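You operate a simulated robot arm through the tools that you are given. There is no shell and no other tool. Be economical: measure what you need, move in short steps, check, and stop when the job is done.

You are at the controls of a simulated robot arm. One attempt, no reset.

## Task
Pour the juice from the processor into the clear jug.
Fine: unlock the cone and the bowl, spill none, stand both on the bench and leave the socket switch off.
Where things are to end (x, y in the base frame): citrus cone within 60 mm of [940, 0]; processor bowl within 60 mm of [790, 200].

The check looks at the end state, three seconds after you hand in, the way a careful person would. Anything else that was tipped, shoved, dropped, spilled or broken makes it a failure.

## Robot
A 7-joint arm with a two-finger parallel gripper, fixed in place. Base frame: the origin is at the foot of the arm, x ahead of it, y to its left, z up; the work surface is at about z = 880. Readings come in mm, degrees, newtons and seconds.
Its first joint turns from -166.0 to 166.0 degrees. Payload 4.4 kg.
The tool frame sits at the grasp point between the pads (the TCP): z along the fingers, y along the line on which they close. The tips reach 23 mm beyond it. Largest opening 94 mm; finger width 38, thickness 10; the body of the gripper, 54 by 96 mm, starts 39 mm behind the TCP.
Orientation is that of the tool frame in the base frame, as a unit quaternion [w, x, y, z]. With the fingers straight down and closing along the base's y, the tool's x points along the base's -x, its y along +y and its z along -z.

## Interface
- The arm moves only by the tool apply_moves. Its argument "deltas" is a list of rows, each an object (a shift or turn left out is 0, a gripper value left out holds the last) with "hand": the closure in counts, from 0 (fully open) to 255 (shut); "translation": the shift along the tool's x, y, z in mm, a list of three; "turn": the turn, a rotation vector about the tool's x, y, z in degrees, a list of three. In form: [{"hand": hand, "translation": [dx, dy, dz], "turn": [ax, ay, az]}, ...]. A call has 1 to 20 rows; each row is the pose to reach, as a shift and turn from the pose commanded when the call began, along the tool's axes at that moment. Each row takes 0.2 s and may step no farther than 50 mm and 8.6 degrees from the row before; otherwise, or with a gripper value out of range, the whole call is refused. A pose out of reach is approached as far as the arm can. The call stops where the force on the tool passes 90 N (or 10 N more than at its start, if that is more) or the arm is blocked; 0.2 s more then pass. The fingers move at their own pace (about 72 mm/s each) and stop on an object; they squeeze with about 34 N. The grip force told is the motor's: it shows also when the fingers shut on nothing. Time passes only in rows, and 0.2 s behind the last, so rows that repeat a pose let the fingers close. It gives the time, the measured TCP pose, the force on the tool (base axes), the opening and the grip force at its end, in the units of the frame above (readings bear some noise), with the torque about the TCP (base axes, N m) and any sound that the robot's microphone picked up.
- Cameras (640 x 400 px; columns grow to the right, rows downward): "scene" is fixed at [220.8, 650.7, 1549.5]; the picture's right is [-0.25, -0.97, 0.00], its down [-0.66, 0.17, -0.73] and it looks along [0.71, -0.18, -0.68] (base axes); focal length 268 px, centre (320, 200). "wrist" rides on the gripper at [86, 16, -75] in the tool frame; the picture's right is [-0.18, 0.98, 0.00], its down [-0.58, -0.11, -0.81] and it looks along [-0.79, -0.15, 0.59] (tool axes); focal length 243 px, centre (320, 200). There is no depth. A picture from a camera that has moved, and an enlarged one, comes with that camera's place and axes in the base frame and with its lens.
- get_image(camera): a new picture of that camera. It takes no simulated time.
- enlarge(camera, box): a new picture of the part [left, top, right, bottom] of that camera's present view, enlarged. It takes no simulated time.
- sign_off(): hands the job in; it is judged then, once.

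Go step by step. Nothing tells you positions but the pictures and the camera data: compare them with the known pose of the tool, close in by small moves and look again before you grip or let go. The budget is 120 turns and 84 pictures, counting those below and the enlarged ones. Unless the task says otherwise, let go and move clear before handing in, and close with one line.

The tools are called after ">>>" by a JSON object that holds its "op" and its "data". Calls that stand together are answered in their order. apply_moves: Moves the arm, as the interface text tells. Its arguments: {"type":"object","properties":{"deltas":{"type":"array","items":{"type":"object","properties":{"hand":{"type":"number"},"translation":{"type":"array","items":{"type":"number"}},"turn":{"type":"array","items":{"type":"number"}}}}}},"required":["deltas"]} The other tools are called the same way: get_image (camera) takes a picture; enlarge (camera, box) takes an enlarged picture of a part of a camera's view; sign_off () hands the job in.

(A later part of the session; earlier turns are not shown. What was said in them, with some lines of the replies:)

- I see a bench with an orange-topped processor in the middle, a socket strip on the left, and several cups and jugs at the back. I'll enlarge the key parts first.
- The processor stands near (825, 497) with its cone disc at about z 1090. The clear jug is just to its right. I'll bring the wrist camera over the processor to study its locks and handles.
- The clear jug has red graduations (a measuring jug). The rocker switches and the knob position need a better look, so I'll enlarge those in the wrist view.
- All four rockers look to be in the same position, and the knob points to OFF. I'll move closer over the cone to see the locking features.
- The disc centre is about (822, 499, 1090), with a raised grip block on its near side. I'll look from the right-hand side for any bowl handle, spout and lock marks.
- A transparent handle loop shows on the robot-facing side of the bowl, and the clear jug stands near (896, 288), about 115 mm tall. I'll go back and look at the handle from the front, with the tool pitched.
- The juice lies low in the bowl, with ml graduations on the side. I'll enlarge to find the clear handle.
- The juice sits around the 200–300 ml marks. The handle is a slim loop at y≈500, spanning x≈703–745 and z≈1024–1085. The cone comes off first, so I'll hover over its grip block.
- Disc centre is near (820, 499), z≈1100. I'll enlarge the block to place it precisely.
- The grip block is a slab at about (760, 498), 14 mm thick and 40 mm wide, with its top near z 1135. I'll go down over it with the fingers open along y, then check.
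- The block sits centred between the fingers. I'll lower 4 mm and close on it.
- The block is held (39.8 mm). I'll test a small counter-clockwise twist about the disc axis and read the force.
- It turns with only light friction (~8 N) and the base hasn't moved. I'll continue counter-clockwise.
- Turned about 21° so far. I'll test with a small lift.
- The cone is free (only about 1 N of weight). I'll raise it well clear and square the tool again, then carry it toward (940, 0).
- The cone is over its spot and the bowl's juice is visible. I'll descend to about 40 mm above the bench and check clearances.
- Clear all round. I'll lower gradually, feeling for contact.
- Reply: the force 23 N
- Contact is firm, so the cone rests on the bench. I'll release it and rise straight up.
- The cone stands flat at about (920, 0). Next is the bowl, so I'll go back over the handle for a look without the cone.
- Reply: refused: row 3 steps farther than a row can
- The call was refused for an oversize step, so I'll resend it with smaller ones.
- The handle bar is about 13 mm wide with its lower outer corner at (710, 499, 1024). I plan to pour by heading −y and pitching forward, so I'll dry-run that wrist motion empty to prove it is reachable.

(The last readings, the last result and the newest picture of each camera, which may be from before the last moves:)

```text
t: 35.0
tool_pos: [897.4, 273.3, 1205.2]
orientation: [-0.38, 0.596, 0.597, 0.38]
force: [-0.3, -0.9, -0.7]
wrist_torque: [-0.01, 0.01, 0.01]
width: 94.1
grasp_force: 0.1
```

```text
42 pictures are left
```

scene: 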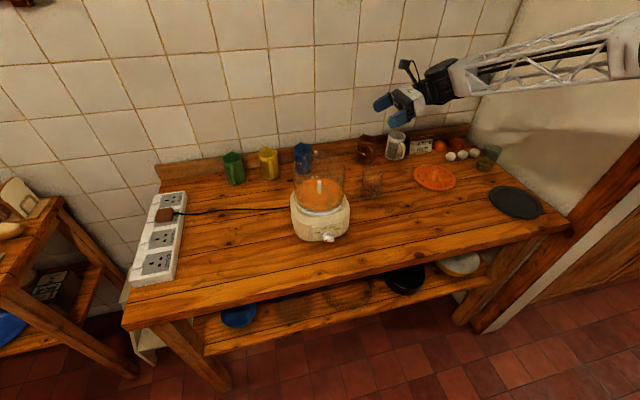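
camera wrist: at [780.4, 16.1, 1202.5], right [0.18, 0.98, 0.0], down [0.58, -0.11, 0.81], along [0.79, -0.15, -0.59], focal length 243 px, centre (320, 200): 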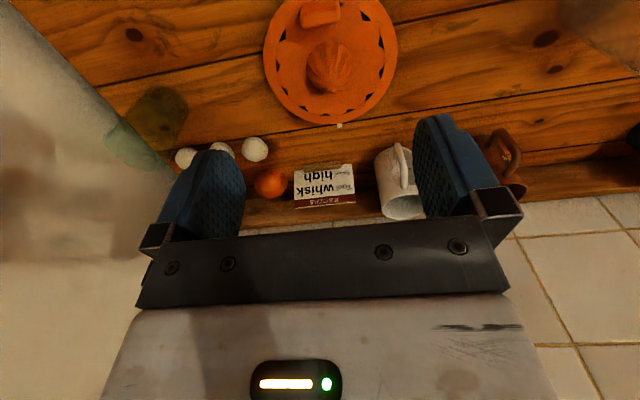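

The pour pose is fully reachable. I'll unpitch and look at the clear jug from here to pin its location.

>>> {"op": "apply_moves", "data": {"deltas": [{"turn": [0, -8, 0]}, {"turn": [0, -16, 0]}, {"turn": [0, -24, 0]}, {"turn": [0, -32, 0]}, {"turn": [0, -40, 0]}, {"turn": [0, -48, 0]}, {"turn": [0, -56, 0]}, {"turn": [0, -65, 0]}]}}

>>> {"op": "apply_moves", "data": {"deltas": [{"translation": [40, 0, 0]}, {"translation": [80, 0, 0]}, {"translation": [110, 0, 0]}, {"translation": [110, 0, 0]}]}}

>>> {"op": "get_image", "data": {"camera": "wrist"}}

```text
refused: row 8 steps farther than a row can; nothing moved
```

```text
t: 36.0
tool_pos: [895.8, 320.5, 1304.7]
orientation: [-0.38, 0.596, 0.596, 0.38]
force: [0.9, 0.3, 0.2]
wrist_torque: [-0.02, -0.01, 0.01]
width: 93.9
grasp_force: 0.1
```

```text
41 pictures are left
camera wrist: at [911.0, 289.4, 1416.0], right [0.98, -0.08, -0.17], down [-0.11, -0.98, -0.19], along [-0.15, 0.2, -0.97], focal length 243 px, centre (320, 200)
```

wrist: 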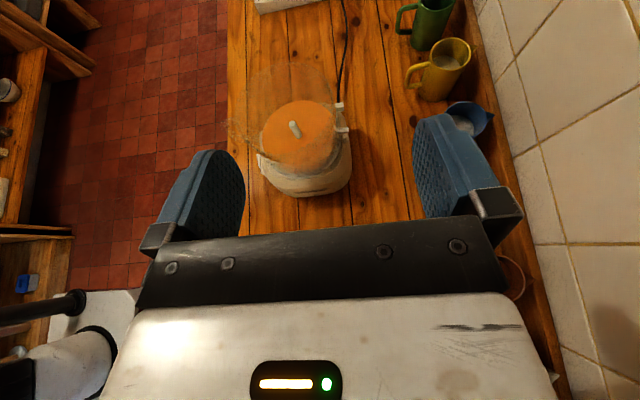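

That view confirms the bowl axis at about (819, 498). Now I'll unpitch properly and view the jug.

>>> {"op": "apply_moves", "data": {"deltas": [{"turn": [0, -8, 0]}, {"turn": [0, -16, 0]}, {"turn": [0, -24, 0]}, {"turn": [0, -32, 0]}, {"turn": [0, -40, 0]}, {"turn": [0, -48, 0]}, {"turn": [0, -56, 0]}, {"turn": [0, -64, 0]}, {"turn": [0, -65, 0]}]}}

>>> {"op": "apply_moves", "data": {"deltas": [{"translation": [40, 0, 30]}, {"translation": [80, 0, 60]}, {"translation": [105, 0, 90]}, {"translation": [105, 0, 90]}]}}

>>> {"op": "enlarge", "data": {"camera": "wrist", "box": [220, 0, 420, 220]}}

```text
t: 38.0
tool_pos: [896.4, 320.2, 1306.8]
orientation: [0.001, 0.708, 0.707, 0.0]
force: [0.1, 0.9, -0.1]
wrist_torque: [0.03, 0.0, 0.0]
width: 94.1
grasp_force: 0.0
```

```text
t: 39.0
tool_pos: [897.0, 426.4, 1216.4]
orientation: [0.0, 0.707, 0.707, 0.0]
force: [-0.8, -0.8, 0.1]
wrist_torque: [0.01, 0.01, 0.02]
width: 94.0
grasp_force: 0.0
```

```text
1.82 times, centred on (320, 110) of wrist
camera zoom: at [912.5, 512.3, 1291.6], right [0.98, -0.18, 0.0], down [-0.11, -0.58, 0.81], along [-0.15, -0.79, -0.59], focal length 441 px, centre (320, 364)
```

zoom: 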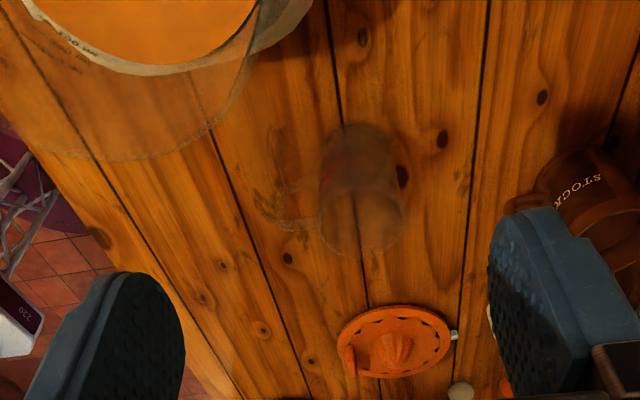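

The jug is at about (904, 286) with its rim near z 985. Now I'll turn to heading +x, pitch 45°, and stage in front of the bowl handle.

>>> {"op": "apply_moves", "data": {"deltas": [{"translation": [6, -23, 0], "turn": [0, 0, -8.2]}, {"translation": [12, -46, 0], "turn": [0, 0, -16.4]}, {"translation": [18, -69, 0], "turn": [0, 0, -24.6]}, {"translation": [24, -92, 0], "turn": [0, 0, -32.8]}, {"translation": [30, -115, 0], "turn": [0, 0, -41]}, {"translation": [36, -138, 0], "turn": [0, 0, -49.2]}, {"translation": [42, -161, 0], "turn": [0, 0, -57.4]}, {"translation": [50, -184, 0], "turn": [0, 0, -65.6]}, {"translation": [58, -207, 0], "turn": [0, 0, -73.8]}, {"translation": [66, -230, 18], "turn": [0, 0, -82]}, {"translation": [73, -250, 36], "turn": [0, 0, -90]}]}}

>>> {"op": "apply_moves", "data": {"deltas": [{"translation": [0, 0, 10], "turn": [0, -7.5, 0]}, {"translation": [0, 0, 20], "turn": [0, -15, 0]}, {"translation": [0, 0, 30], "turn": [0, -22.5, 0]}, {"translation": [0, 0, 40], "turn": [0, -30, 0]}, {"translation": [0, 0, 50], "turn": [0, -37.5, 0]}, {"translation": [0, 0, 63], "turn": [0, -45, 0]}, {"translation": [0, 0, 63], "turn": [0, -45, 0]}]}}

>>> {"op": "enlarge", "data": {"camera": "wrist", "box": [210, 0, 450, 230]}}

>>> {"op": "enlarge", "data": {"camera": "scene", "box": [275, 140, 375, 240]}}

```text
t: 41.4
tool_pos: [647.7, 496.9, 1180.9]
orientation: [0.001, -0.001, 1.0, 0.0]
force: [0.7, 0.1, -0.3]
wrist_torque: [0.03, 0.0, 0.04]
width: 94.0
grasp_force: 0.0
```

```text
t: 43.0
tool_pos: [647.5, 496.4, 1116.6]
orientation: [0.383, 0.001, 0.924, 0.0]
force: [0.4, 0.5, 0.5]
wrist_torque: [0.01, 0.02, 0.0]
width: 94.3
grasp_force: 0.2
```

```text
1.74 times, centred on (330, 115) of wrist
camera zoom: at [531.2, 513.6, 1108.1], right [0.13, 0.98, 0.13], down [-0.16, -0.11, 0.98], along [0.98, -0.15, 0.14], focal length 422 px, centre (303, 348)
```

zoom: 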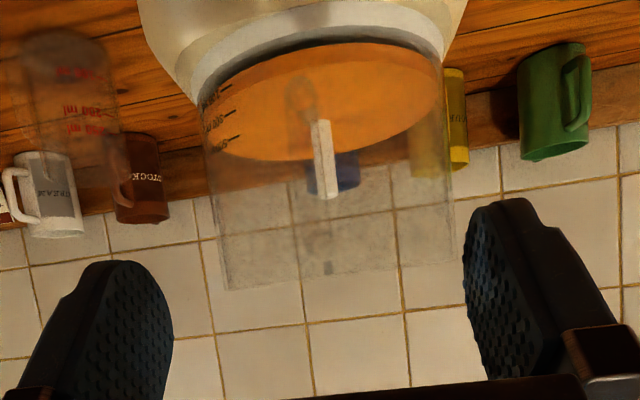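

```text
4.00 times, centred on (325, 190) of scene
camera zoom: at [220.8, 650.7, 1549.5], right [-0.25, -0.97, 0.0], down [-0.66, 0.17, -0.73], along [0.71, -0.18, -0.68], focal length 1070 px, centre (300, 240)
```

zoom: 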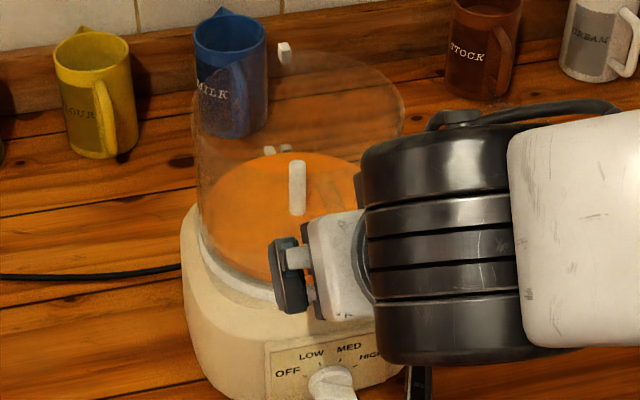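

The handle strip is centred between the open fingers, at y≈500. I'll advance along the tool axis onto it in two parts.

>>> {"op": "apply_moves", "data": {"deltas": [{"translation": [0, 2, 20]}, {"translation": [0, 3.6, 40]}, {"translation": [-1, 3.6, 60]}]}}

>>> {"op": "enlarge", "data": {"camera": "wrist", "box": [210, 0, 450, 230]}}

```text
t: 43.8
tool_pos: [689.3, 501.5, 1076.5]
orientation: [0.383, 0.0, 0.924, 0.0]
force: [-0.5, 0.3, -0.1]
wrist_torque: [-0.03, -0.01, -0.04]
width: 94.0
grasp_force: 0.0
```

```text
1.74 times, centred on (330, 115) of wrist
camera zoom: at [574.2, 517.3, 1067.6], right [0.13, 0.98, 0.13], down [-0.16, -0.11, 0.98], along [0.98, -0.15, 0.14], focal length 422 px, centre (303, 348)
```

zoom: 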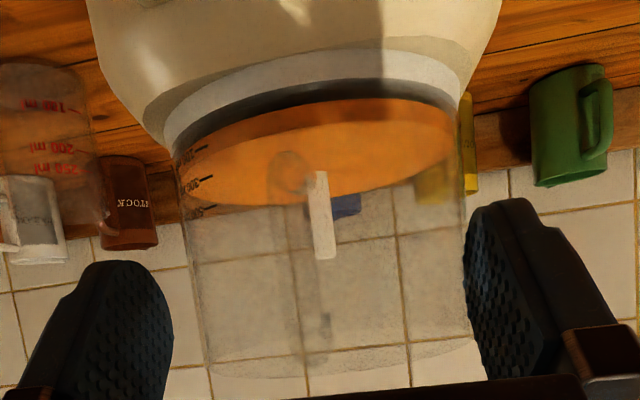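

Good alignment. I'll advance the last 25 mm and close.

>>> {"op": "apply_moves", "data": {"deltas": [{"translation": [0, -1, 12]}, {"translation": [0, -1, 25]}, {"translation": [0, -1, 25], "hand": 255}, {"translation": [0, -1, 25]}, {"translation": [0, -1, 25]}, {"translation": [0, -1, 25]}, {"translation": [0, -1, 25]}]}}

>>> {"op": "get_image", "data": {"camera": "wrist"}}

```text
t: 45.4
tool_pos: [706.3, 501.8, 1058.0]
orientation: [0.383, 0.0, 0.924, -0.001]
force: [1.0, 0.4, -0.3]
wrist_torque: [-0.07, -0.03, 0.05]
width: 12.6
grasp_force: 34.0
```

```text
36 pictures are left
camera wrist: at [591.4, 517.4, 1049.3], right [0.13, 0.98, 0.13], down [-0.16, -0.11, 0.98], along [0.98, -0.15, 0.14], focal length 243 px, centre (320, 200)
```

wrist: 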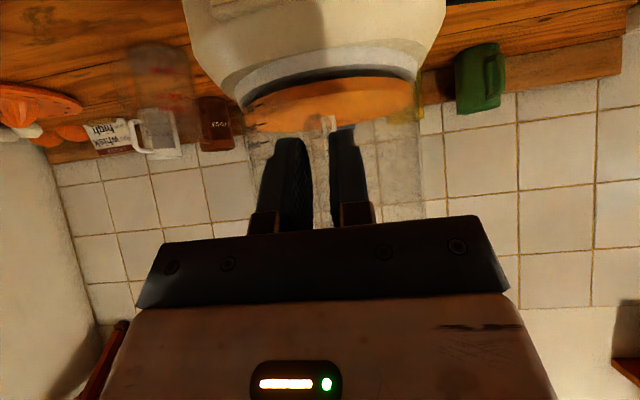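

The handle is gripped (12.6 mm). I'll test a small counter-clockwise twist about the bowl axis.

>>> {"op": "apply_moves", "data": {"deltas": [{"translation": [0, -1.97, 0], "turn": [-0.707, 0, -0.707]}, {"translation": [-0.05, -3.94, 0.05], "turn": [-1.414, 0, -1.414]}, {"translation": [-0.11, -5.91, 0.11], "turn": [-2.12, 0, -2.12]}]}}

>>> {"op": "enlarge", "data": {"camera": "scene", "box": [275, 140, 375, 250]}}

```text
t: 46.2
tool_pos: [706.1, 494.0, 1057.3]
orientation: [0.383, -0.024, 0.924, 0.01]
force: [-24.5, 0.9, 6.2]
wrist_torque: [-0.01, 0.75, 0.04]
width: 13.0
grasp_force: 33.8
```

```text
3.64 times, centred on (325, 195) of scene
camera zoom: at [220.8, 650.7, 1549.5], right [-0.25, -0.97, 0.0], down [-0.66, 0.17, -0.73], along [0.71, -0.18, -0.68], focal length 973 px, centre (302, 218)
```

zoom: 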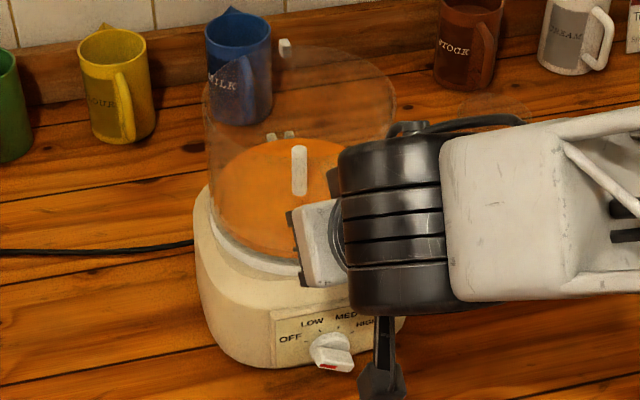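

>>> {"op": "apply_moves", "data": {"deltas": [{"translation": [0.5, -3.94, -0.5], "turn": [-1.414, 0, -1.414]}, {"translation": [0.4, -7.88, -0.4], "turn": [-2.83, 0, -2.83]}, {"translation": [0.2, -11.8, -0.2], "turn": [-4.24, 0, -4.24]}]}}

>>> {"op": "enlarge", "data": {"camera": "scene", "box": [275, 140, 375, 250]}}

```text
t: 47.0
tool_pos: [706.9, 482.4, 1058.0]
orientation: [0.382, -0.072, 0.921, 0.03]
force: [-2.2, 2.5, 0.2]
wrist_torque: [-0.16, 0.51, -0.13]
width: 12.7
grasp_force: 34.1
```

```text
3.64 times, centred on (325, 195) of scene
camera zoom: at [220.8, 650.7, 1549.5], right [-0.25, -0.97, 0.0], down [-0.66, 0.17, -0.73], along [0.71, -0.18, -0.68], focal length 973 px, centre (302, 218)
```

zoom: 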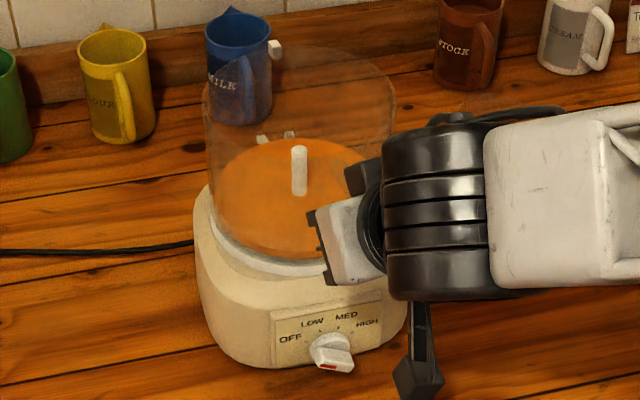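

The bowl is turning freely (the rim tab has moved) and the base stays put. I'll continue to about 21°.

>>> {"op": "apply_moves", "data": {"deltas": [{"translation": [-0.2, -7.88, 0.2], "turn": [-2.83, 0, -2.83]}, {"translation": [-0.78, -15.7, 0.78], "turn": [-5.66, 0, -5.66]}, {"translation": [-1.75, -23.5, 1.75], "turn": [-8.48, 0, -8.48]}]}}

>>> {"op": "enlarge", "data": {"camera": "scene", "box": [275, 140, 375, 250]}}

```text
t: 47.8
tool_pos: [713.5, 461.5, 1056.3]
orientation: [0.376, -0.169, 0.909, 0.07]
force: [0.6, 0.7, 0.2]
wrist_torque: [-0.18, 0.49, 0.03]
width: 12.7
grasp_force: 33.8
```

```text
3.64 times, centred on (325, 195) of scene
camera zoom: at [220.8, 650.7, 1549.5], right [-0.25, -0.97, 0.0], down [-0.66, 0.17, -0.73], along [0.71, -0.18, -0.68], focal length 973 px, centre (302, 218)
```

zoom: 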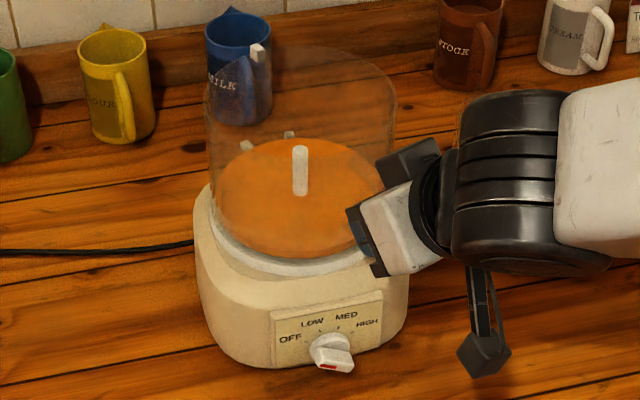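

Turned about 21°. I'll test with a small lift.

>>> {"op": "apply_moves", "data": {"deltas": [{"translation": [-1.41, 0, -1.41]}, {"translation": [-2.83, 0, -2.83]}]}}

>>> {"op": "apply_moves", "data": {"deltas": [{"translation": [-1.41, 0, -1.41]}, {"translation": [-2.83, 0, -2.83]}, {"translation": [-2.83, 0, -2.83]}]}}

>>> {"op": "enlarge", "data": {"camera": "scene", "box": [275, 140, 375, 250]}}

```text
t: 48.4
tool_pos: [714.6, 461.9, 1062.5]
orientation: [0.376, -0.168, 0.908, 0.07]
force: [-0.6, -0.5, -5.0]
wrist_torque: [-0.18, 0.5, 0.01]
width: 12.8
grasp_force: 34.4
```

```text
t: 49.2
tool_pos: [713.9, 461.9, 1065.6]
orientation: [0.376, -0.168, 0.909, 0.069]
force: [-0.4, 1.0, -4.7]
wrist_torque: [-0.2, 0.49, 0.02]
width: 12.9
grasp_force: 34.1
```

```text
3.64 times, centred on (325, 195) of scene
camera zoom: at [220.8, 650.7, 1549.5], right [-0.25, -0.97, 0.0], down [-0.66, 0.17, -0.73], along [0.71, -0.18, -0.68], focal length 973 px, centre (302, 218)
```

zoom: 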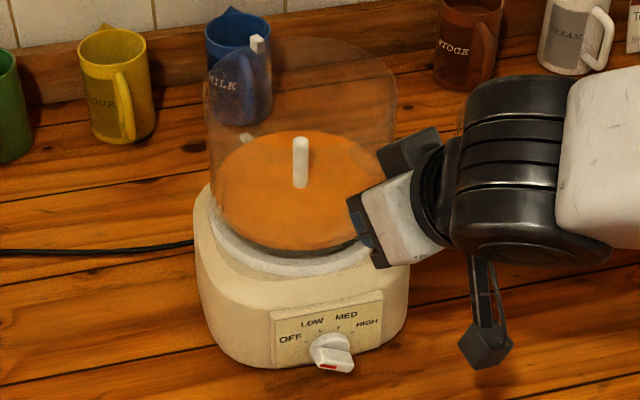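

The bowl is free and held: about 5 N, torque 0.5 N·m, and not slipping. I'll raise it smoothly and look.

>>> {"op": "apply_moves", "data": {"deltas": [{"translation": [-3, 0, -3]}, {"translation": [-8, 0, -8]}, {"translation": [-15, 0, -15]}, {"translation": [-23, 0, -23]}, {"translation": [-31, 0, -31]}, {"translation": [-39, 0, -39]}, {"translation": [-47, 0, -47]}, {"translation": [-55, 0, -55]}, {"translation": [-63, 0, -63]}, {"translation": [-71, 0, -71]}, {"translation": [-78, 0, -78]}, {"translation": [-83, 0, -83]}, {"translation": [-85, 0, -85]}, {"translation": [-85, 0, -85]}]}}

>>> {"op": "enlarge", "data": {"camera": "scene", "box": [265, 70, 385, 250]}}

```text
t: 52.2
tool_pos: [712.8, 460.3, 1185.2]
orientation: [0.376, -0.168, 0.908, 0.07]
force: [0.3, 1.2, -4.9]
wrist_torque: [-0.2, 0.52, -0.02]
width: 12.9
grasp_force: 34.1
```

```text
2.22 times, centred on (325, 160) of scene
camera zoom: at [220.8, 650.7, 1549.5], right [-0.25, -0.97, 0.0], down [-0.66, 0.17, -0.73], along [0.71, -0.18, -0.68], focal length 595 px, centre (309, 289)
```

zoom: 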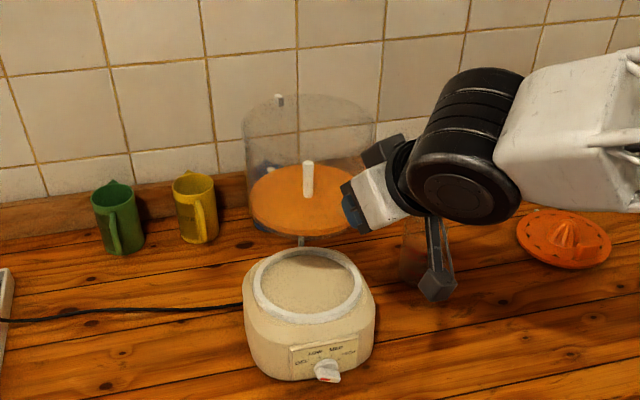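

The bowl is clear of the base; its bottom is about 54 mm below the TCP and its rim 47 mm above. I'll swing gently to heading −75° and approach the jug, still level.

>>> {"op": "apply_moves", "data": {"deltas": [{"translation": [-1.5, -0.4, 0.6], "turn": [1.36, 0, 1.36]}, {"translation": [-4.5, -1.1, 1.9], "turn": [4.07, 0, 4.07]}, {"translation": [-9, -2.2, 3.9], "turn": [8.15, 0, 8.15]}, {"translation": [-14.2, -3.5, 6.1], "turn": [12.9, 0, 12.9]}, {"translation": [-20.1, -4.9, 8.7], "turn": [18.33, 0, 18.33]}, {"translation": [-26.1, -6.4, 11.3], "turn": [23.77, 0, 23.77]}, {"translation": [-32.1, -7.8, 13.8], "turn": [29.2, 0, 29.2]}, {"translation": [-38, -9.3, 16.4], "turn": [34.63, 0, 34.63]}, {"translation": [-44, -10.7, 19], "turn": [40.06, 0, 40.06]}, {"translation": [-50, -12.2, 21.6], "turn": [45.49, 0, 45.49]}, {"translation": [-56, -13.7, 24.2], "turn": [50.93, 0, 50.93]}, {"translation": [-61.9, -15.1, 26.7], "turn": [56.36, 0, 56.36]}, {"translation": [-67.1, -16.4, 29], "turn": [61.1, 0, 61.1]}, {"translation": [-70.9, -17.3, 30.6], "turn": [64.5, 0, 64.5]}, {"translation": [-73.1, -17.8, 31.6], "turn": [66.5, 0, 66.5]}, {"translation": [-74.6, -18.2, 32.2], "turn": [67.9, 0, 67.9]}, {"translation": [-74.6, -18.2, 32.2], "turn": [67.9, 0, 67.9]}]}}

>>> {"op": "get_image", "data": {"camera": "scene"}}

```text
t: 55.8
tool_pos: [790.7, 470.8, 1213.8]
orientation: [0.304, 0.563, 0.733, -0.233]
force: [-0.6, -0.9, -4.9]
wrist_torque: [0.53, 0.19, -0.01]
width: 12.6
grasp_force: 33.0
```

```text
30 pictures are left
```

scene: 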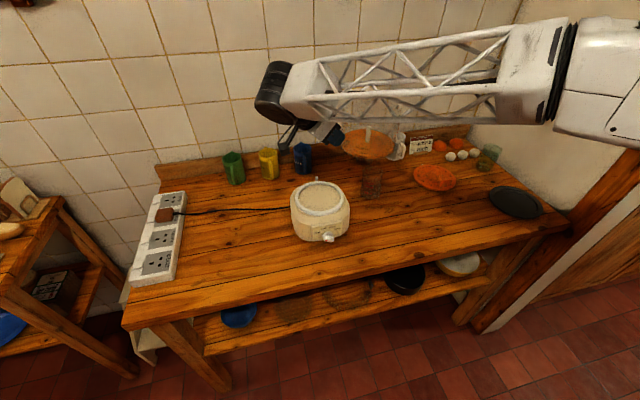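

The bowl is level and steady at (790, 471). I'll tilt to 45°, which is below the pouring angle, while moving up behind the jug.

>>> {"op": "apply_moves", "data": {"deltas": [{"translation": [0.1, 1.8, 1.3], "turn": [0, 1.4, 0]}, {"translation": [0.35, 6.2, 4.5], "turn": [0, 4.5, 0]}, {"translation": [0.7, 12.3, 8.9], "turn": [0, 9, 0]}, {"translation": [1.1, 19.7, 14.2], "turn": [0, 14.4, 0]}, {"translation": [1.6, 27.7, 20], "turn": [0, 20.2, 0]}, {"translation": [2, 35.7, 25.8], "turn": [0, 26.1, 0]}, {"translation": [2.5, 43.1, 31.2], "turn": [0, 31.5, 0]}, {"translation": [2.9, 50.5, 36.5], "turn": [0, 36.9, 0]}, {"translation": [3.2, 56.7, 41], "turn": [0, 41.4, 0]}, {"translation": [3.4, 60.4, 43.6], "turn": [0, 44.1, 0]}, {"translation": [3.5, 61.6, 44.5], "turn": [0, 45, 0]}, {"translation": [3.5, 61.6, 44.5], "turn": [0, 45, 0]}]}}

>>> {"op": "enlarge", "data": {"camera": "scene", "box": [310, 90, 450, 220]}}

>>> {"op": "get_image", "data": {"camera": "wrist"}}

```text
t: 58.4
tool_pos: [858.7, 458.2, 1181.0]
orientation: [0.001, 0.609, 0.793, 0.0]
force: [1.1, -0.5, -5.2]
wrist_torque: [0.24, 0.06, -0.03]
width: 12.9
grasp_force: 34.1
```

```text
3.08 times, centred on (380, 155) of scene
camera zoom: at [220.8, 650.7, 1549.5], right [-0.25, -0.97, 0.0], down [-0.66, 0.17, -0.73], along [0.71, -0.18, -0.68], focal length 823 px, centre (135, 338)
```

zoom: 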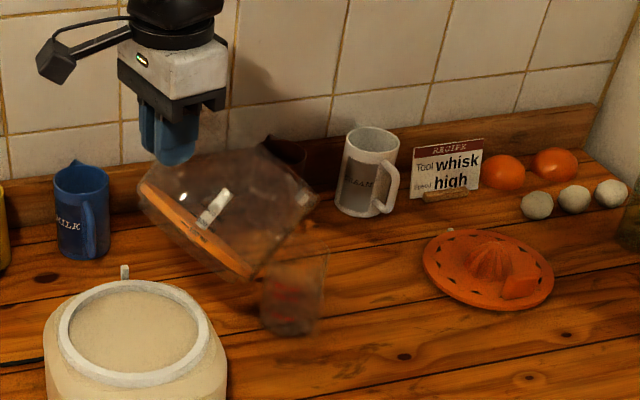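

```text
28 pictures are left
camera wrist: at [850.9, 545.5, 1256.2], right [1.0, 0.08, 0.0], down [0.05, -0.59, 0.81], along [0.06, -0.8, -0.59], focal length 243 px, centre (320, 200)
```

wrist: 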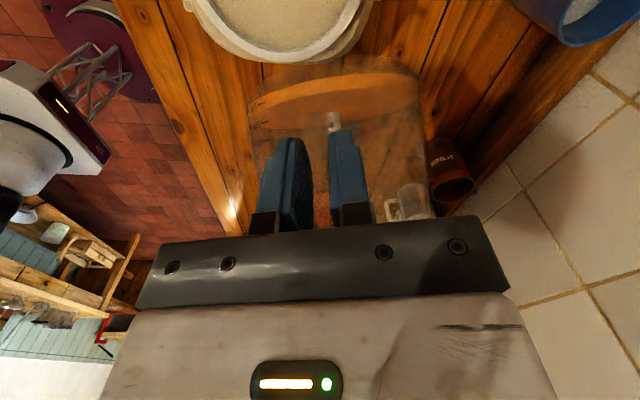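

Tilted 45° with nothing spilling. I'll enlarge to check where the lip sits relative to the jug.

>>> {"op": "enlarge", "data": {"camera": "scene", "box": [335, 130, 395, 205]}}

```text
5.33 times, centred on (365, 168) of scene
camera zoom: at [220.8, 650.7, 1549.5], right [-0.25, -0.97, 0.0], down [-0.66, 0.17, -0.73], along [0.71, -0.18, -0.68], focal length 1427 px, centre (80, 373)
```

zoom: 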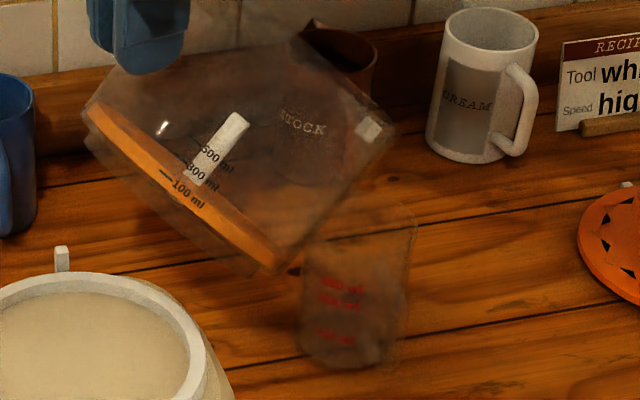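

The bowl sags about 3° more than commanded, and the lip is near (900, 290, 1062). The jug rim is at about z 978, centre (904, 287). I'll tilt further to about 70° with the lip close above the jug.

>>> {"op": "apply_moves", "data": {"deltas": [{"translation": [-4, 0, 1], "turn": [0, 1.5, 0]}, {"translation": [-14, 0, 3], "turn": [0, 5.3, 0]}, {"translation": [-26, -0.5, 6], "turn": [0, 9.9, 0]}, {"translation": [-38, -0.7, 9], "turn": [0, 14.5, 0]}, {"translation": [-49, -0.9, 12], "turn": [0, 18.7, 0]}, {"translation": [-55, -1, 13.4], "turn": [0, 21, 0]}, {"translation": [-57.7, -1, 14], "turn": [0, 22, 0]}, {"translation": [-57.7, -1, 14], "turn": [0, 22, 0]}]}}

>>> {"op": "enlarge", "data": {"camera": "scene", "box": [335, 130, 395, 205]}}

```text
t: 60.2
tool_pos: [871.9, 403.0, 1167.5]
orientation: [-0.151, 0.598, 0.778, 0.117]
force: [0.5, 0.1, -5.1]
wrist_torque: [-0.02, 0.02, 0.03]
width: 12.7
grasp_force: 34.3
```

```text
5.33 times, centred on (365, 168) of scene
camera zoom: at [220.8, 650.7, 1549.5], right [-0.25, -0.97, 0.0], down [-0.66, 0.17, -0.73], along [0.71, -0.18, -0.68], focal length 1427 px, centre (80, 373)
```

zoom: 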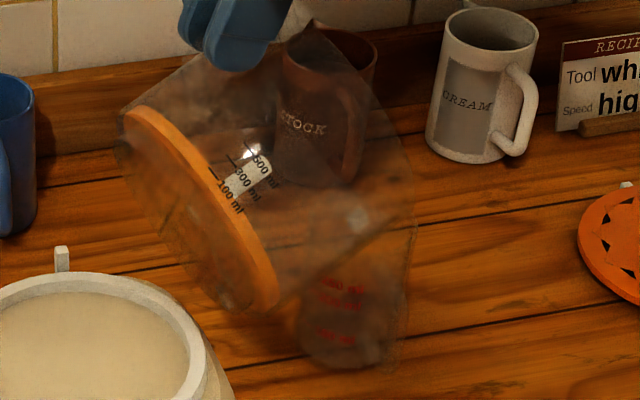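

No pour yet, and the lip is about 15 mm over the jug mouth. I'll tilt slowly to about 80°.

>>> {"op": "apply_moves", "data": {"deltas": [{"translation": [-4, 0, -5], "turn": [0, 1.8, 0]}, {"translation": [-9, 0.4, -12], "turn": [0, 4.1, 0]}, {"translation": [-14, 0.6, -18], "turn": [0, 6.3, 0]}, {"translation": [-18.5, 0.8, -24], "turn": [0, 8.4, 0]}, {"translation": [-22.1, 0.9, -28.9], "turn": [0, 10, 0]}, {"translation": [-22.1, 0.9, -28.9], "turn": [0, 10, 0]}, {"translation": [-22.1, 0.9, -28.9], "turn": [0, 10, 0]}]}}

>>> {"op": "enlarge", "data": {"camera": "scene", "box": [335, 130, 395, 205]}}

```text
t: 61.8
tool_pos: [879.8, 371.9, 1186.0]
orientation: [-0.219, 0.585, 0.762, 0.168]
force: [0.1, 0.2, -4.4]
wrist_torque: [-0.08, -0.03, 0.03]
width: 12.7
grasp_force: 34.3
```

```text
5.33 times, centred on (365, 168) of scene
camera zoom: at [220.8, 650.7, 1549.5], right [-0.25, -0.97, 0.0], down [-0.66, 0.17, -0.73], along [0.71, -0.18, -0.68], focal length 1427 px, centre (80, 373)
```

zoom: 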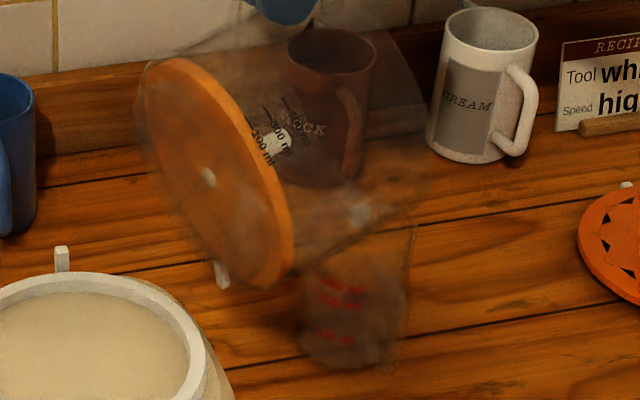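

>>> {"op": "apply_moves", "data": {"deltas": [{"translation": [-4.4, 0.3, -5.4], "turn": [0, 2, 0]}, {"translation": [-8.7, 0.6, -10.8], "turn": [0, 4, 0]}, {"translation": [-13, 0.9, -16], "turn": [0, 6, 0]}, {"translation": [-17.4, 1.2, -21.5], "turn": [0, 8, 0]}, {"translation": [-17.4, 1.2, -21.5], "turn": [0, 8, 0]}, {"translation": [-17.4, 1.2, -21.5], "turn": [0, 8, 0]}, {"translation": [-17.4, 1.2, -21.5], "turn": [0, 8, 0]}, {"translation": [-17.4, 1.2, -21.5], "turn": [0, 8, 0]}]}}

>>> {"op": "enlarge", "data": {"camera": "scene", "box": [335, 130, 395, 205]}}

```text
t: 63.6
tool_pos: [888.5, 348.6, 1194.8]
orientation: [-0.271, 0.572, 0.746, 0.208]
force: [0.1, 0.5, -4.5]
wrist_torque: [-0.17, -0.03, -0.01]
width: 12.9
grasp_force: 34.4
```

```text
5.33 times, centred on (365, 168) of scene
camera zoom: at [220.8, 650.7, 1549.5], right [-0.25, -0.97, 0.0], down [-0.66, 0.17, -0.73], along [0.71, -0.18, -0.68], focal length 1427 px, centre (80, 373)
```

zoom: 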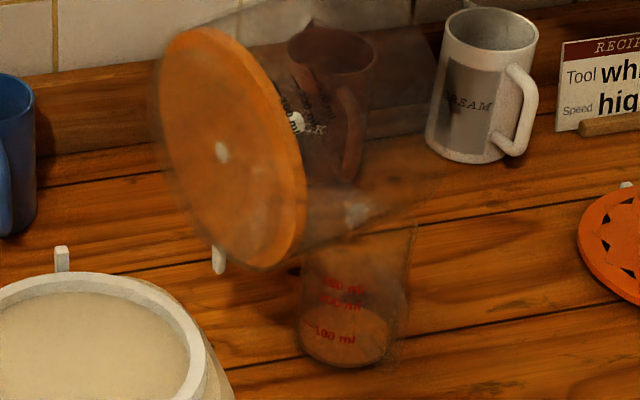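

Juice is arriving in the jug (near its 100 ml line). I'll hold to let it run, then look again.

>>> {"op": "apply_moves", "data": {"deltas": [{"translation": [0, 0, 0]}, {"translation": [0, 0, 0]}, {"translation": [0, 0, 0]}, {"translation": [0, 0, 0]}, {"translation": [0, 0, 0]}, {"translation": [0, 0, 0]}, {"translation": [0, 0, 0]}, {"translation": [0, 0, 0]}, {"translation": [0, 0, 0]}, {"translation": [0, 0, 0]}]}}

>>> {"op": "enlarge", "data": {"camera": "scene", "box": [335, 130, 395, 205]}}

```text
t: 65.8
tool_pos: [888.1, 347.0, 1195.8]
orientation: [-0.271, 0.572, 0.745, 0.208]
force: [-0.1, -0.5, -4.6]
wrist_torque: [-0.18, -0.02, 0.01]
width: 12.9
grasp_force: 33.6
```

```text
5.33 times, centred on (365, 168) of scene
camera zoom: at [220.8, 650.7, 1549.5], right [-0.25, -0.97, 0.0], down [-0.66, 0.17, -0.73], along [0.71, -0.18, -0.68], focal length 1427 px, centre (80, 373)
```

zoom: 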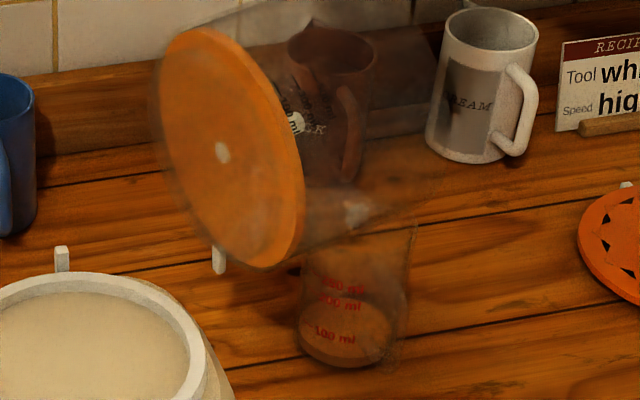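

>>> {"op": "apply_moves", "data": {"deltas": [{"translation": [-2.8, 0, -3.3], "turn": [0, 1.25, 0]}, {"translation": [-5.7, 0, -6.6], "turn": [0, 2.5, 0]}, {"translation": [-8.5, 0, -9.8], "turn": [0, 3.75, 0]}, {"translation": [-11.4, 0, -13.1], "turn": [0, 5, 0]}, {"translation": [-14.2, 0, -16.4], "turn": [0, 6.25, 0]}, {"translation": [-17, 0, -19.7], "turn": [0, 7.5, 0]}, {"translation": [-19.9, 0, -22.9], "turn": [0, 8.75, 0]}, {"translation": [-22.7, 0, -26.2], "turn": [0, 10, 0]}, {"translation": [-22.7, 0, -26.2], "turn": [0, 10, 0]}, {"translation": [-22.7, 0, -26.2], "turn": [0, 10, 0]}, {"translation": [-22.7, 0, -26.2], "turn": [0, 10, 0]}, {"translation": [-22.7, 0, -26.2], "turn": [0, 10, 0]}, {"translation": [-22.7, 0, -26.2], "turn": [0, 10, 0]}, {"translation": [-22.7, 0, -26.2], "turn": [0, 10, 0]}]}}

>>> {"op": "enlarge", "data": {"camera": "scene", "box": [335, 130, 395, 205]}}

```text
t: 68.8
tool_pos: [898.0, 314.3, 1200.2]
orientation: [-0.336, 0.551, 0.719, 0.257]
force: [0.7, 0.0, -4.0]
wrist_torque: [-0.17, -0.07, -0.04]
width: 13.1
grasp_force: 33.8
```

```text
5.33 times, centred on (365, 168) of scene
camera zoom: at [220.8, 650.7, 1549.5], right [-0.25, -0.97, 0.0], down [-0.66, 0.17, -0.73], along [0.71, -0.18, -0.68], focal length 1427 px, centre (80, 373)
```

zoom: 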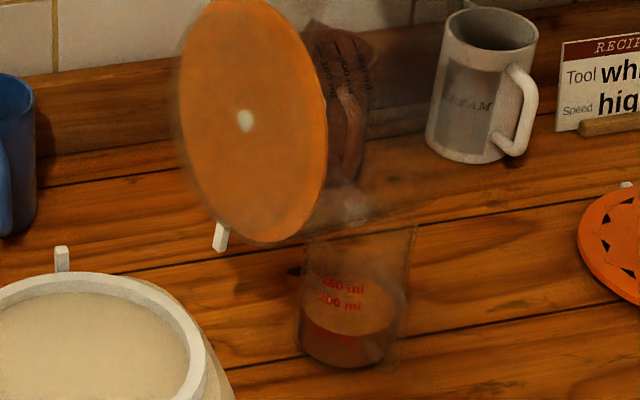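

It's flowing well: the jug is at about 150 ml with no spill. Another 10° of tilt.

>>> {"op": "apply_moves", "data": {"deltas": [{"translation": [-2.5, 0, -3.4], "turn": [0, 1.25, 0]}, {"translation": [-5, 0, -6.8], "turn": [0, 2.5, 0]}, {"translation": [-7.6, -0.5, -10.2], "turn": [0, 3.75, 0]}, {"translation": [-10.1, -0.6, -13.6], "turn": [0, 5, 0]}, {"translation": [-12.6, -0.8, -17], "turn": [0, 6.25, 0]}, {"translation": [-15.1, -1, -20.4], "turn": [0, 7.5, 0]}, {"translation": [-17.7, -1.1, -23.8], "turn": [0, 8.75, 0]}, {"translation": [-20.2, -1.3, -27.2], "turn": [0, 10, 0]}, {"translation": [-20.2, -1.3, -27.2], "turn": [0, 10, 0]}, {"translation": [-20.2, -1.3, -27.2], "turn": [0, 10, 0]}, {"translation": [-20.2, -1.3, -27.2], "turn": [0, 10, 0]}, {"translation": [-20.2, -1.3, -27.2], "turn": [0, 10, 0]}, {"translation": [-20.2, -1.3, -27.2], "turn": [0, 10, 0]}, {"translation": [-20.2, -1.3, -27.2], "turn": [0, 10, 0]}, {"translation": [-20.2, -1.3, -27.2], "turn": [0, 10, 0]}]}}

>>> {"op": "enlarge", "data": {"camera": "scene", "box": [335, 130, 395, 205]}}

```text
t: 72.0
tool_pos: [905.8, 280.6, 1202.6]
orientation: [-0.397, 0.527, 0.687, 0.304]
force: [-0.9, -1.3, -3.5]
wrist_torque: [-0.25, -0.01, -0.01]
width: 12.9
grasp_force: 34.3
```

```text
5.33 times, centred on (365, 168) of scene
camera zoom: at [220.8, 650.7, 1549.5], right [-0.25, -0.97, 0.0], down [-0.66, 0.17, -0.73], along [0.71, -0.18, -0.68], focal length 1427 px, centre (80, 373)
```

zoom: 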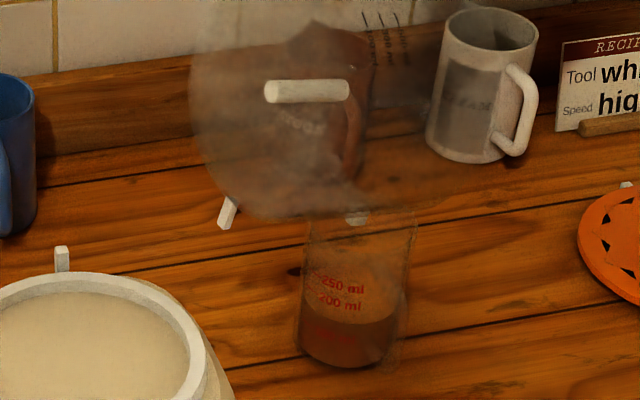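

The bowl is empty and the jug holds about 175 ml with no spill visible. I'll let the last drops run, rise, then bring the bowl upright while backing away.

>>> {"op": "apply_moves", "data": {"deltas": [{"translation": [0, 0, 0]}, {"translation": [0, 0, 0]}, {"translation": [0, 0, 0]}, {"translation": [0, 0, 0]}, {"translation": [26, 0, -15]}, {"translation": [52, 0, -30]}, {"translation": [56.2, -8.8, -23.8], "turn": [0, -7.5, 0]}, {"translation": [60.3, -17.6, -17.6], "turn": [0, -15, 0]}, {"translation": [64.5, -26.4, -11.4], "turn": [0, -22.5, 0]}, {"translation": [68.7, -35.1, -5.1], "turn": [0, -30, 0]}, {"translation": [72.8, -43.9, 1.1], "turn": [0, -37.5, 0]}, {"translation": [77, -52.7, 7.3], "turn": [0, -45, 0]}, {"translation": [81.2, -61.5, 13.5], "turn": [0, -52.5, 0]}, {"translation": [85.3, -70.3, 19.7], "turn": [0, -60, 0]}, {"translation": [89.5, -79.1, 25.9], "turn": [0, -67.5, 0]}, {"translation": [93.6, -87.9, 32.1], "turn": [0, -75, 0]}, {"translation": [97.8, -96.6, 38.4], "turn": [0, -82.5, 0]}, {"translation": [102, -105.4, 44.6], "turn": [0, -90, 0]}, {"translation": [106.1, -114.2, 50.8], "turn": [0, -97.5, 0]}, {"translation": [110.3, -123, 57], "turn": [0, -105, 0]}]}}

>>> {"op": "get_image", "data": {"camera": "scene"}}

```text
t: 76.2
tool_pos: [760.2, 351.5, 1269.7]
orientation: [0.303, 0.563, 0.732, -0.234]
force: [0.0, 0.0, -3.5]
wrist_torque: [0.36, 0.14, 0.04]
width: 12.7
grasp_force: 33.9
```

```text
20 pictures are left
```

scene: 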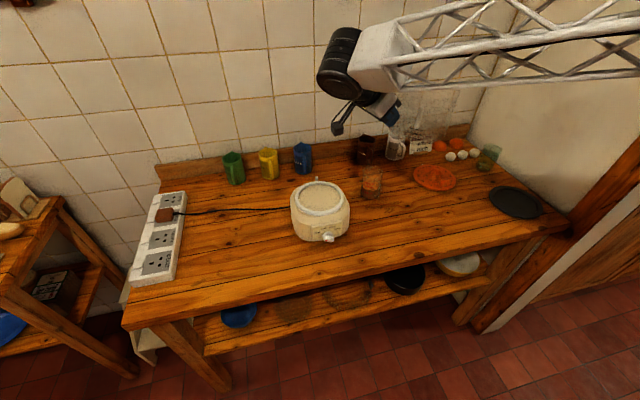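

The bowl is upright. I'll yaw to heading +x and bring it above its place, still well above the bench.

>>> {"op": "apply_moves", "data": {"deltas": [{"translation": [2.2, -12, 19.7], "turn": [-4.82, 0, -4.82]}, {"translation": [4.3, -24.1, 39.4], "turn": [-9.64, 0, -9.64]}, {"translation": [6.5, -36.2, 59], "turn": [-14.45, 0, -14.45]}, {"translation": [8.7, -48.3, 78.7], "turn": [-19.27, 0, -19.27]}, {"translation": [10.8, -60.4, 98.4], "turn": [-24.1, 0, -24.1]}, {"translation": [13, -72.4, 118.1], "turn": [-28.9, 0, -28.9]}, {"translation": [15.1, -84.5, 137.8], "turn": [-33.7, 0, -33.7]}, {"translation": [17.3, -96.6, 157.5], "turn": [-38.5, 0, -38.5]}, {"translation": [19.5, -108.7, 177.1], "turn": [-43.4, 0, -43.4]}, {"translation": [21.6, -120.7, 196.8], "turn": [-48.2, 0, -48.2]}, {"translation": [23.8, -132.8, 216.5], "turn": [-53, 0, -53]}, {"translation": [23.8, -132.8, 216.5], "turn": [-53, 0, -53]}]}}

>>> {"op": "get_image", "data": {"camera": "scene"}}

>>> {"op": "enlarge", "data": {"camera": "wrist", "box": [200, 0, 440, 230]}}

```text
t: 78.8
tool_pos: [665.4, 184.7, 1098.1]
orientation: [0.383, 0.0, 0.924, 0.0]
force: [0.4, 0.2, -3.0]
wrist_torque: [0.0, 0.37, 0.03]
width: 12.8
grasp_force: 33.7
```

```text
19 pictures are left
```

scene: 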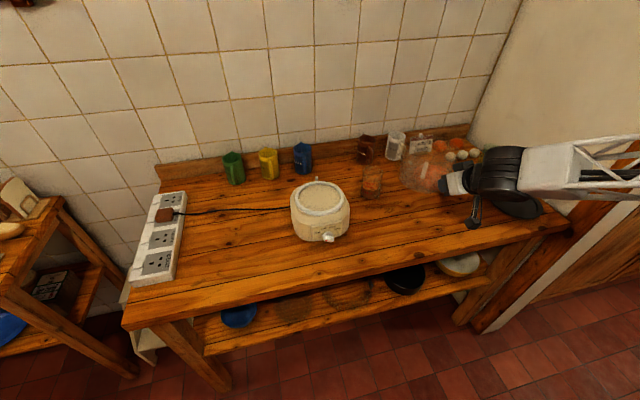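

```text
1.74 times, centred on (320, 115) of wrist
camera zoom: at [551.0, 201.5, 1090.7], right [0.13, 0.98, 0.13], down [-0.16, -0.11, 0.98], along [0.98, -0.15, 0.14], focal length 422 px, centre (320, 348)
```

zoom: 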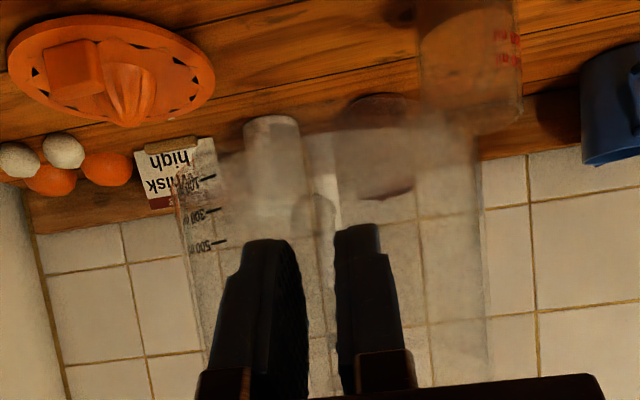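

I'm above the spot with nothing nearby. I'll descend 140 mm and check the gap and the bowl's level.

>>> {"op": "apply_moves", "data": {"deltas": [{"translation": [15, 0, 15]}, {"translation": [35, 0, 35]}, {"translation": [55, 0, 55]}, {"translation": [75, 0, 75]}, {"translation": [90, 0, 90]}, {"translation": [99, 0, 99]}, {"translation": [99, 0, 99]}]}}

>>> {"op": "enlarge", "data": {"camera": "scene", "box": [370, 135, 490, 235]}}

```text
t: 80.4
tool_pos: [665.7, 186.9, 958.8]
orientation: [0.382, 0.001, 0.924, -0.001]
force: [-0.1, 0.2, -4.1]
wrist_torque: [-0.01, 0.39, -0.01]
width: 12.6
grasp_force: 34.1
```

```text
4.00 times, centred on (430, 185) of scene
camera zoom: at [220.8, 650.7, 1549.5], right [-0.25, -0.97, 0.0], down [-0.66, 0.17, -0.73], along [0.71, -0.18, -0.68], focal length 1070 px, centre (-120, 260)
```

zoom: 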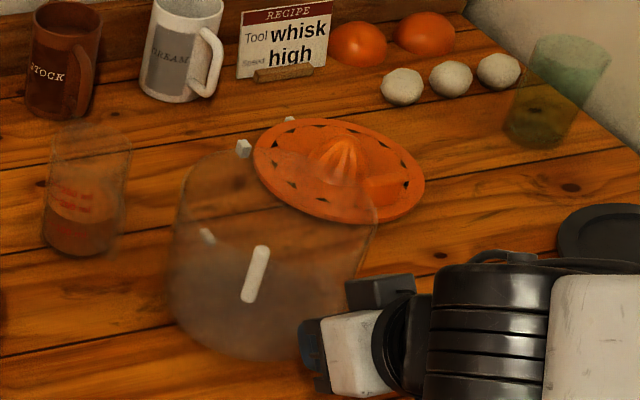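

>>> {"op": "apply_moves", "data": {"deltas": [{"translation": [4, 0, 4]}, {"translation": [8, 0, 8]}, {"translation": [11, 0, 11]}, {"translation": [11, 0, 11]}]}}

>>> {"op": "apply_moves", "data": {"deltas": [{"translation": [1.4, 0, 1.4]}, {"translation": [2.8, 0, 2.8]}, {"translation": [2.8, 0, 2.8]}]}}

```text
t: 81.4
tool_pos: [664.7, 185.6, 944.7]
orientation: [0.383, 0.001, 0.924, 0.0]
force: [-9.1, 2.1, 27.5]
wrist_torque: [-0.05, -0.68, -0.04]
width: 13.1
grasp_force: 33.4
```

```text
t: 82.2
tool_pos: [665.5, 186.1, 939.4]
orientation: [0.382, 0.0, 0.924, 0.0]
force: [-4.5, 0.3, 23.2]
wrist_torque: [-0.02, -0.71, 0.02]
width: 12.7
grasp_force: 33.5
```

Contact was made near z 947, and the bowl is now settling in the grip. I'll look before going further.

>>> {"op": "enlarge", "data": {"camera": "scene", "box": [385, 145, 475, 235]}}

>>> {"op": "get_image", "data": {"camera": "wrist"}}

```text
4.44 times, centred on (430, 190) of scene
camera zoom: at [220.8, 650.7, 1549.5], right [-0.25, -0.97, 0.0], down [-0.66, 0.17, -0.73], along [0.71, -0.18, -0.68], focal length 1189 px, centre (-169, 244)
```

zoom: 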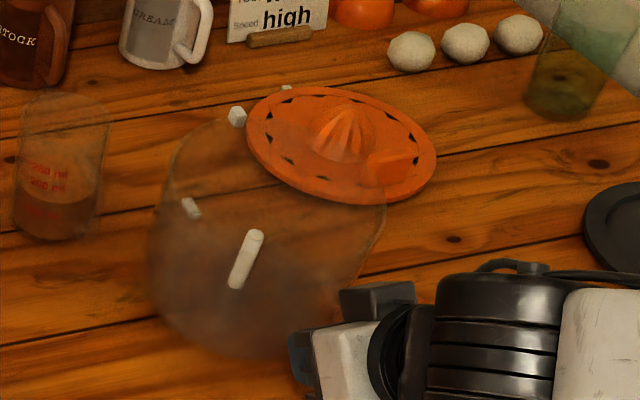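

```text
15 pictures are left
camera wrist: at [550.7, 200.6, 931.4], right [0.13, 0.98, 0.13], down [-0.16, -0.11, 0.98], along [0.98, -0.15, 0.14], focal length 243 px, centre (320, 200)
```

wrist: 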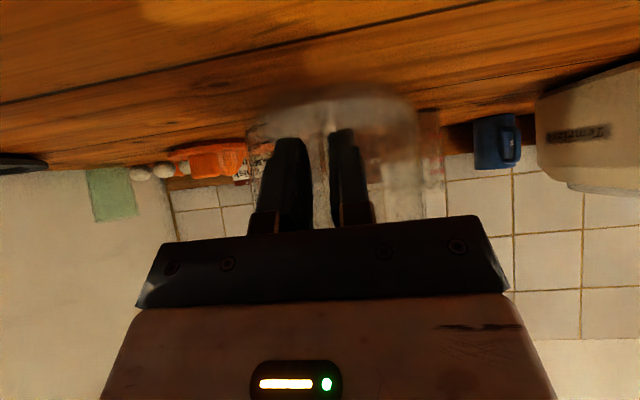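

The force pattern says the bowl base is on the bench and its post stands vertical. I'll ease off and open the fingers, then check.

>>> {"op": "apply_moves", "data": {"deltas": [{"translation": [-1.5, 0, -1.5]}, {"translation": [-1.5, 0, -1.5], "hand": 215}, {"translation": [-1.5, 0, -1.5], "hand": 180}, {"translation": [-1.5, 0, -1.5], "hand": 120}, {"translation": [-1.5, 0, -1.5], "hand": 60}, {"translation": [-1.5, 0, -1.5], "hand": 0}, {"translation": [-1.5, 0, -1.5], "hand": 0}, {"translation": [-1.5, 0, -1.5], "hand": 0}]}}

>>> {"op": "enlarge", "data": {"camera": "scene", "box": [385, 145, 475, 235]}}

```text
t: 84.0
tool_pos: [664.8, 184.0, 941.8]
orientation: [0.383, 0.0, 0.924, 0.0]
force: [0.1, -0.6, -0.3]
wrist_torque: [-0.02, 0.02, -0.03]
width: 94.1
grasp_force: 0.1
```

```text
4.44 times, centred on (430, 190) of scene
camera zoom: at [220.8, 650.7, 1549.5], right [-0.25, -0.97, 0.0], down [-0.66, 0.17, -0.73], along [0.71, -0.18, -0.68], focal length 1189 px, centre (-169, 244)
```

zoom: 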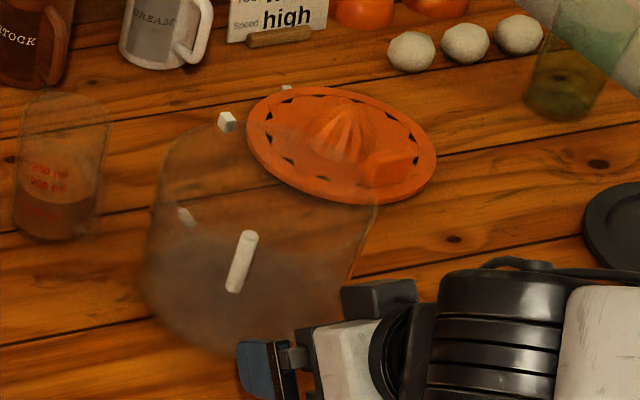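

The bowl is released and standing. I'll withdraw along the tool axis and inspect everything.

>>> {"op": "apply_moves", "data": {"deltas": [{"translation": [0, 0, -20]}, {"translation": [0, 0, -55]}, {"translation": [0, 0, -95]}, {"translation": [0, 0, -140]}, {"translation": [0, 0, -185]}, {"translation": [0, 0, -230]}]}}

>>> {"op": "enlarge", "data": {"camera": "scene", "box": [335, 135, 475, 235]}}

>>> {"op": "get_image", "data": {"camera": "wrist"}}

```text
t: 85.4
tool_pos: [503.2, 184.6, 1105.1]
orientation: [0.382, 0.0, 0.924, 0.0]
force: [0.8, 0.2, -0.7]
wrist_torque: [0.01, -0.04, 0.01]
width: 93.9
grasp_force: 0.1
```

```text
4.00 times, centred on (405, 185) of scene
camera zoom: at [220.8, 650.7, 1549.5], right [-0.25, -0.97, 0.0], down [-0.66, 0.17, -0.73], along [0.71, -0.18, -0.68], focal length 1070 px, centre (-20, 260)
```

zoom: 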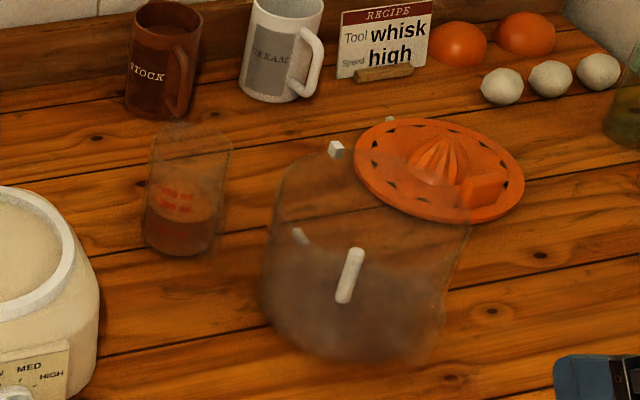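

```text
12 pictures are left
camera wrist: at [388.6, 201.1, 1097.2], right [0.13, 0.98, 0.13], down [-0.16, -0.11, 0.98], along [0.98, -0.15, 0.14], focal length 243 px, centre (320, 200)
```

wrist: 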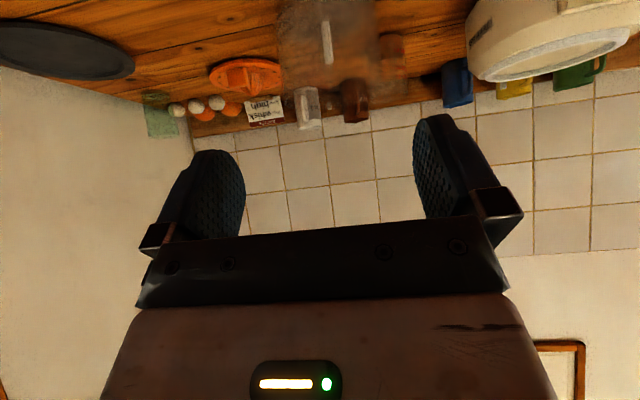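

The bowl stands at about (785, 178), the cone at about (922, 0), and the jug is upright with the juice. I'll take a last close look at the socket switches and the bench for spills.

>>> {"op": "enlarge", "data": {"camera": "scene", "box": [140, 195, 170, 230]}}

>>> {"op": "enlarge", "data": {"camera": "scene", "box": [130, 225, 180, 285]}}

>>> {"op": "enlarge", "data": {"camera": "scene", "box": [345, 150, 400, 210]}}

```text
11.43 times, centred on (155, 212) of scene
camera zoom: at [220.8, 650.7, 1549.5], right [-0.25, -0.97, 0.0], down [-0.66, 0.17, -0.73], along [0.71, -0.18, -0.68], focal length 3058 px, centre (2206, 57)
```

zoom: 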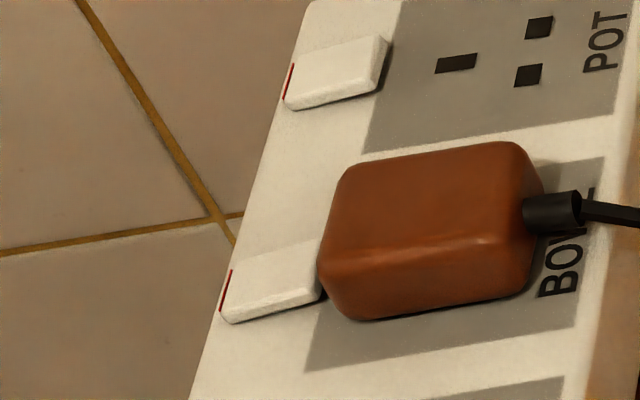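

```text
6.67 times, centred on (155, 255) of scene
camera zoom: at [220.8, 650.7, 1549.5], right [-0.25, -0.97, 0.0], down [-0.66, 0.17, -0.73], along [0.71, -0.18, -0.68], focal length 1784 px, centre (1420, -167)
```

zoom: 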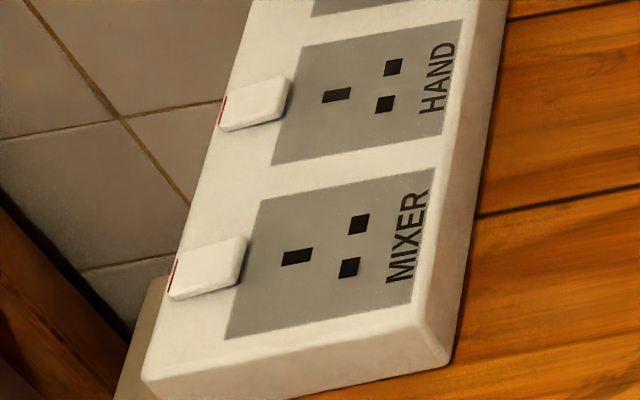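

```text
6.67 times, centred on (372, 180) of scene
camera zoom: at [220.8, 650.7, 1549.5], right [-0.25, -0.97, 0.0], down [-0.66, 0.17, -0.73], along [0.71, -0.18, -0.68], focal length 1784 px, centre (-30, 333)
```

zoom: 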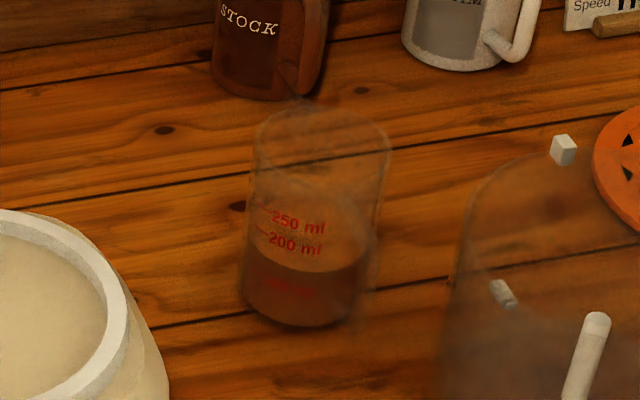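

The juice is in the jug (about 175 ml) with no spill in sight. All four socket switches match and read as off, the knob was at OFF at the start and I never touched it, and the gripper is clear. I'm handing in.

>>> {"op": "sign_off", "data": {}}

```text
The job is handed in.
```

The juice is in the clear jug with no spill visible. The cone stands at about (922, 0) and the bowl at about (785, 178), both unlocked. I left the socket switch alone; it looks off.
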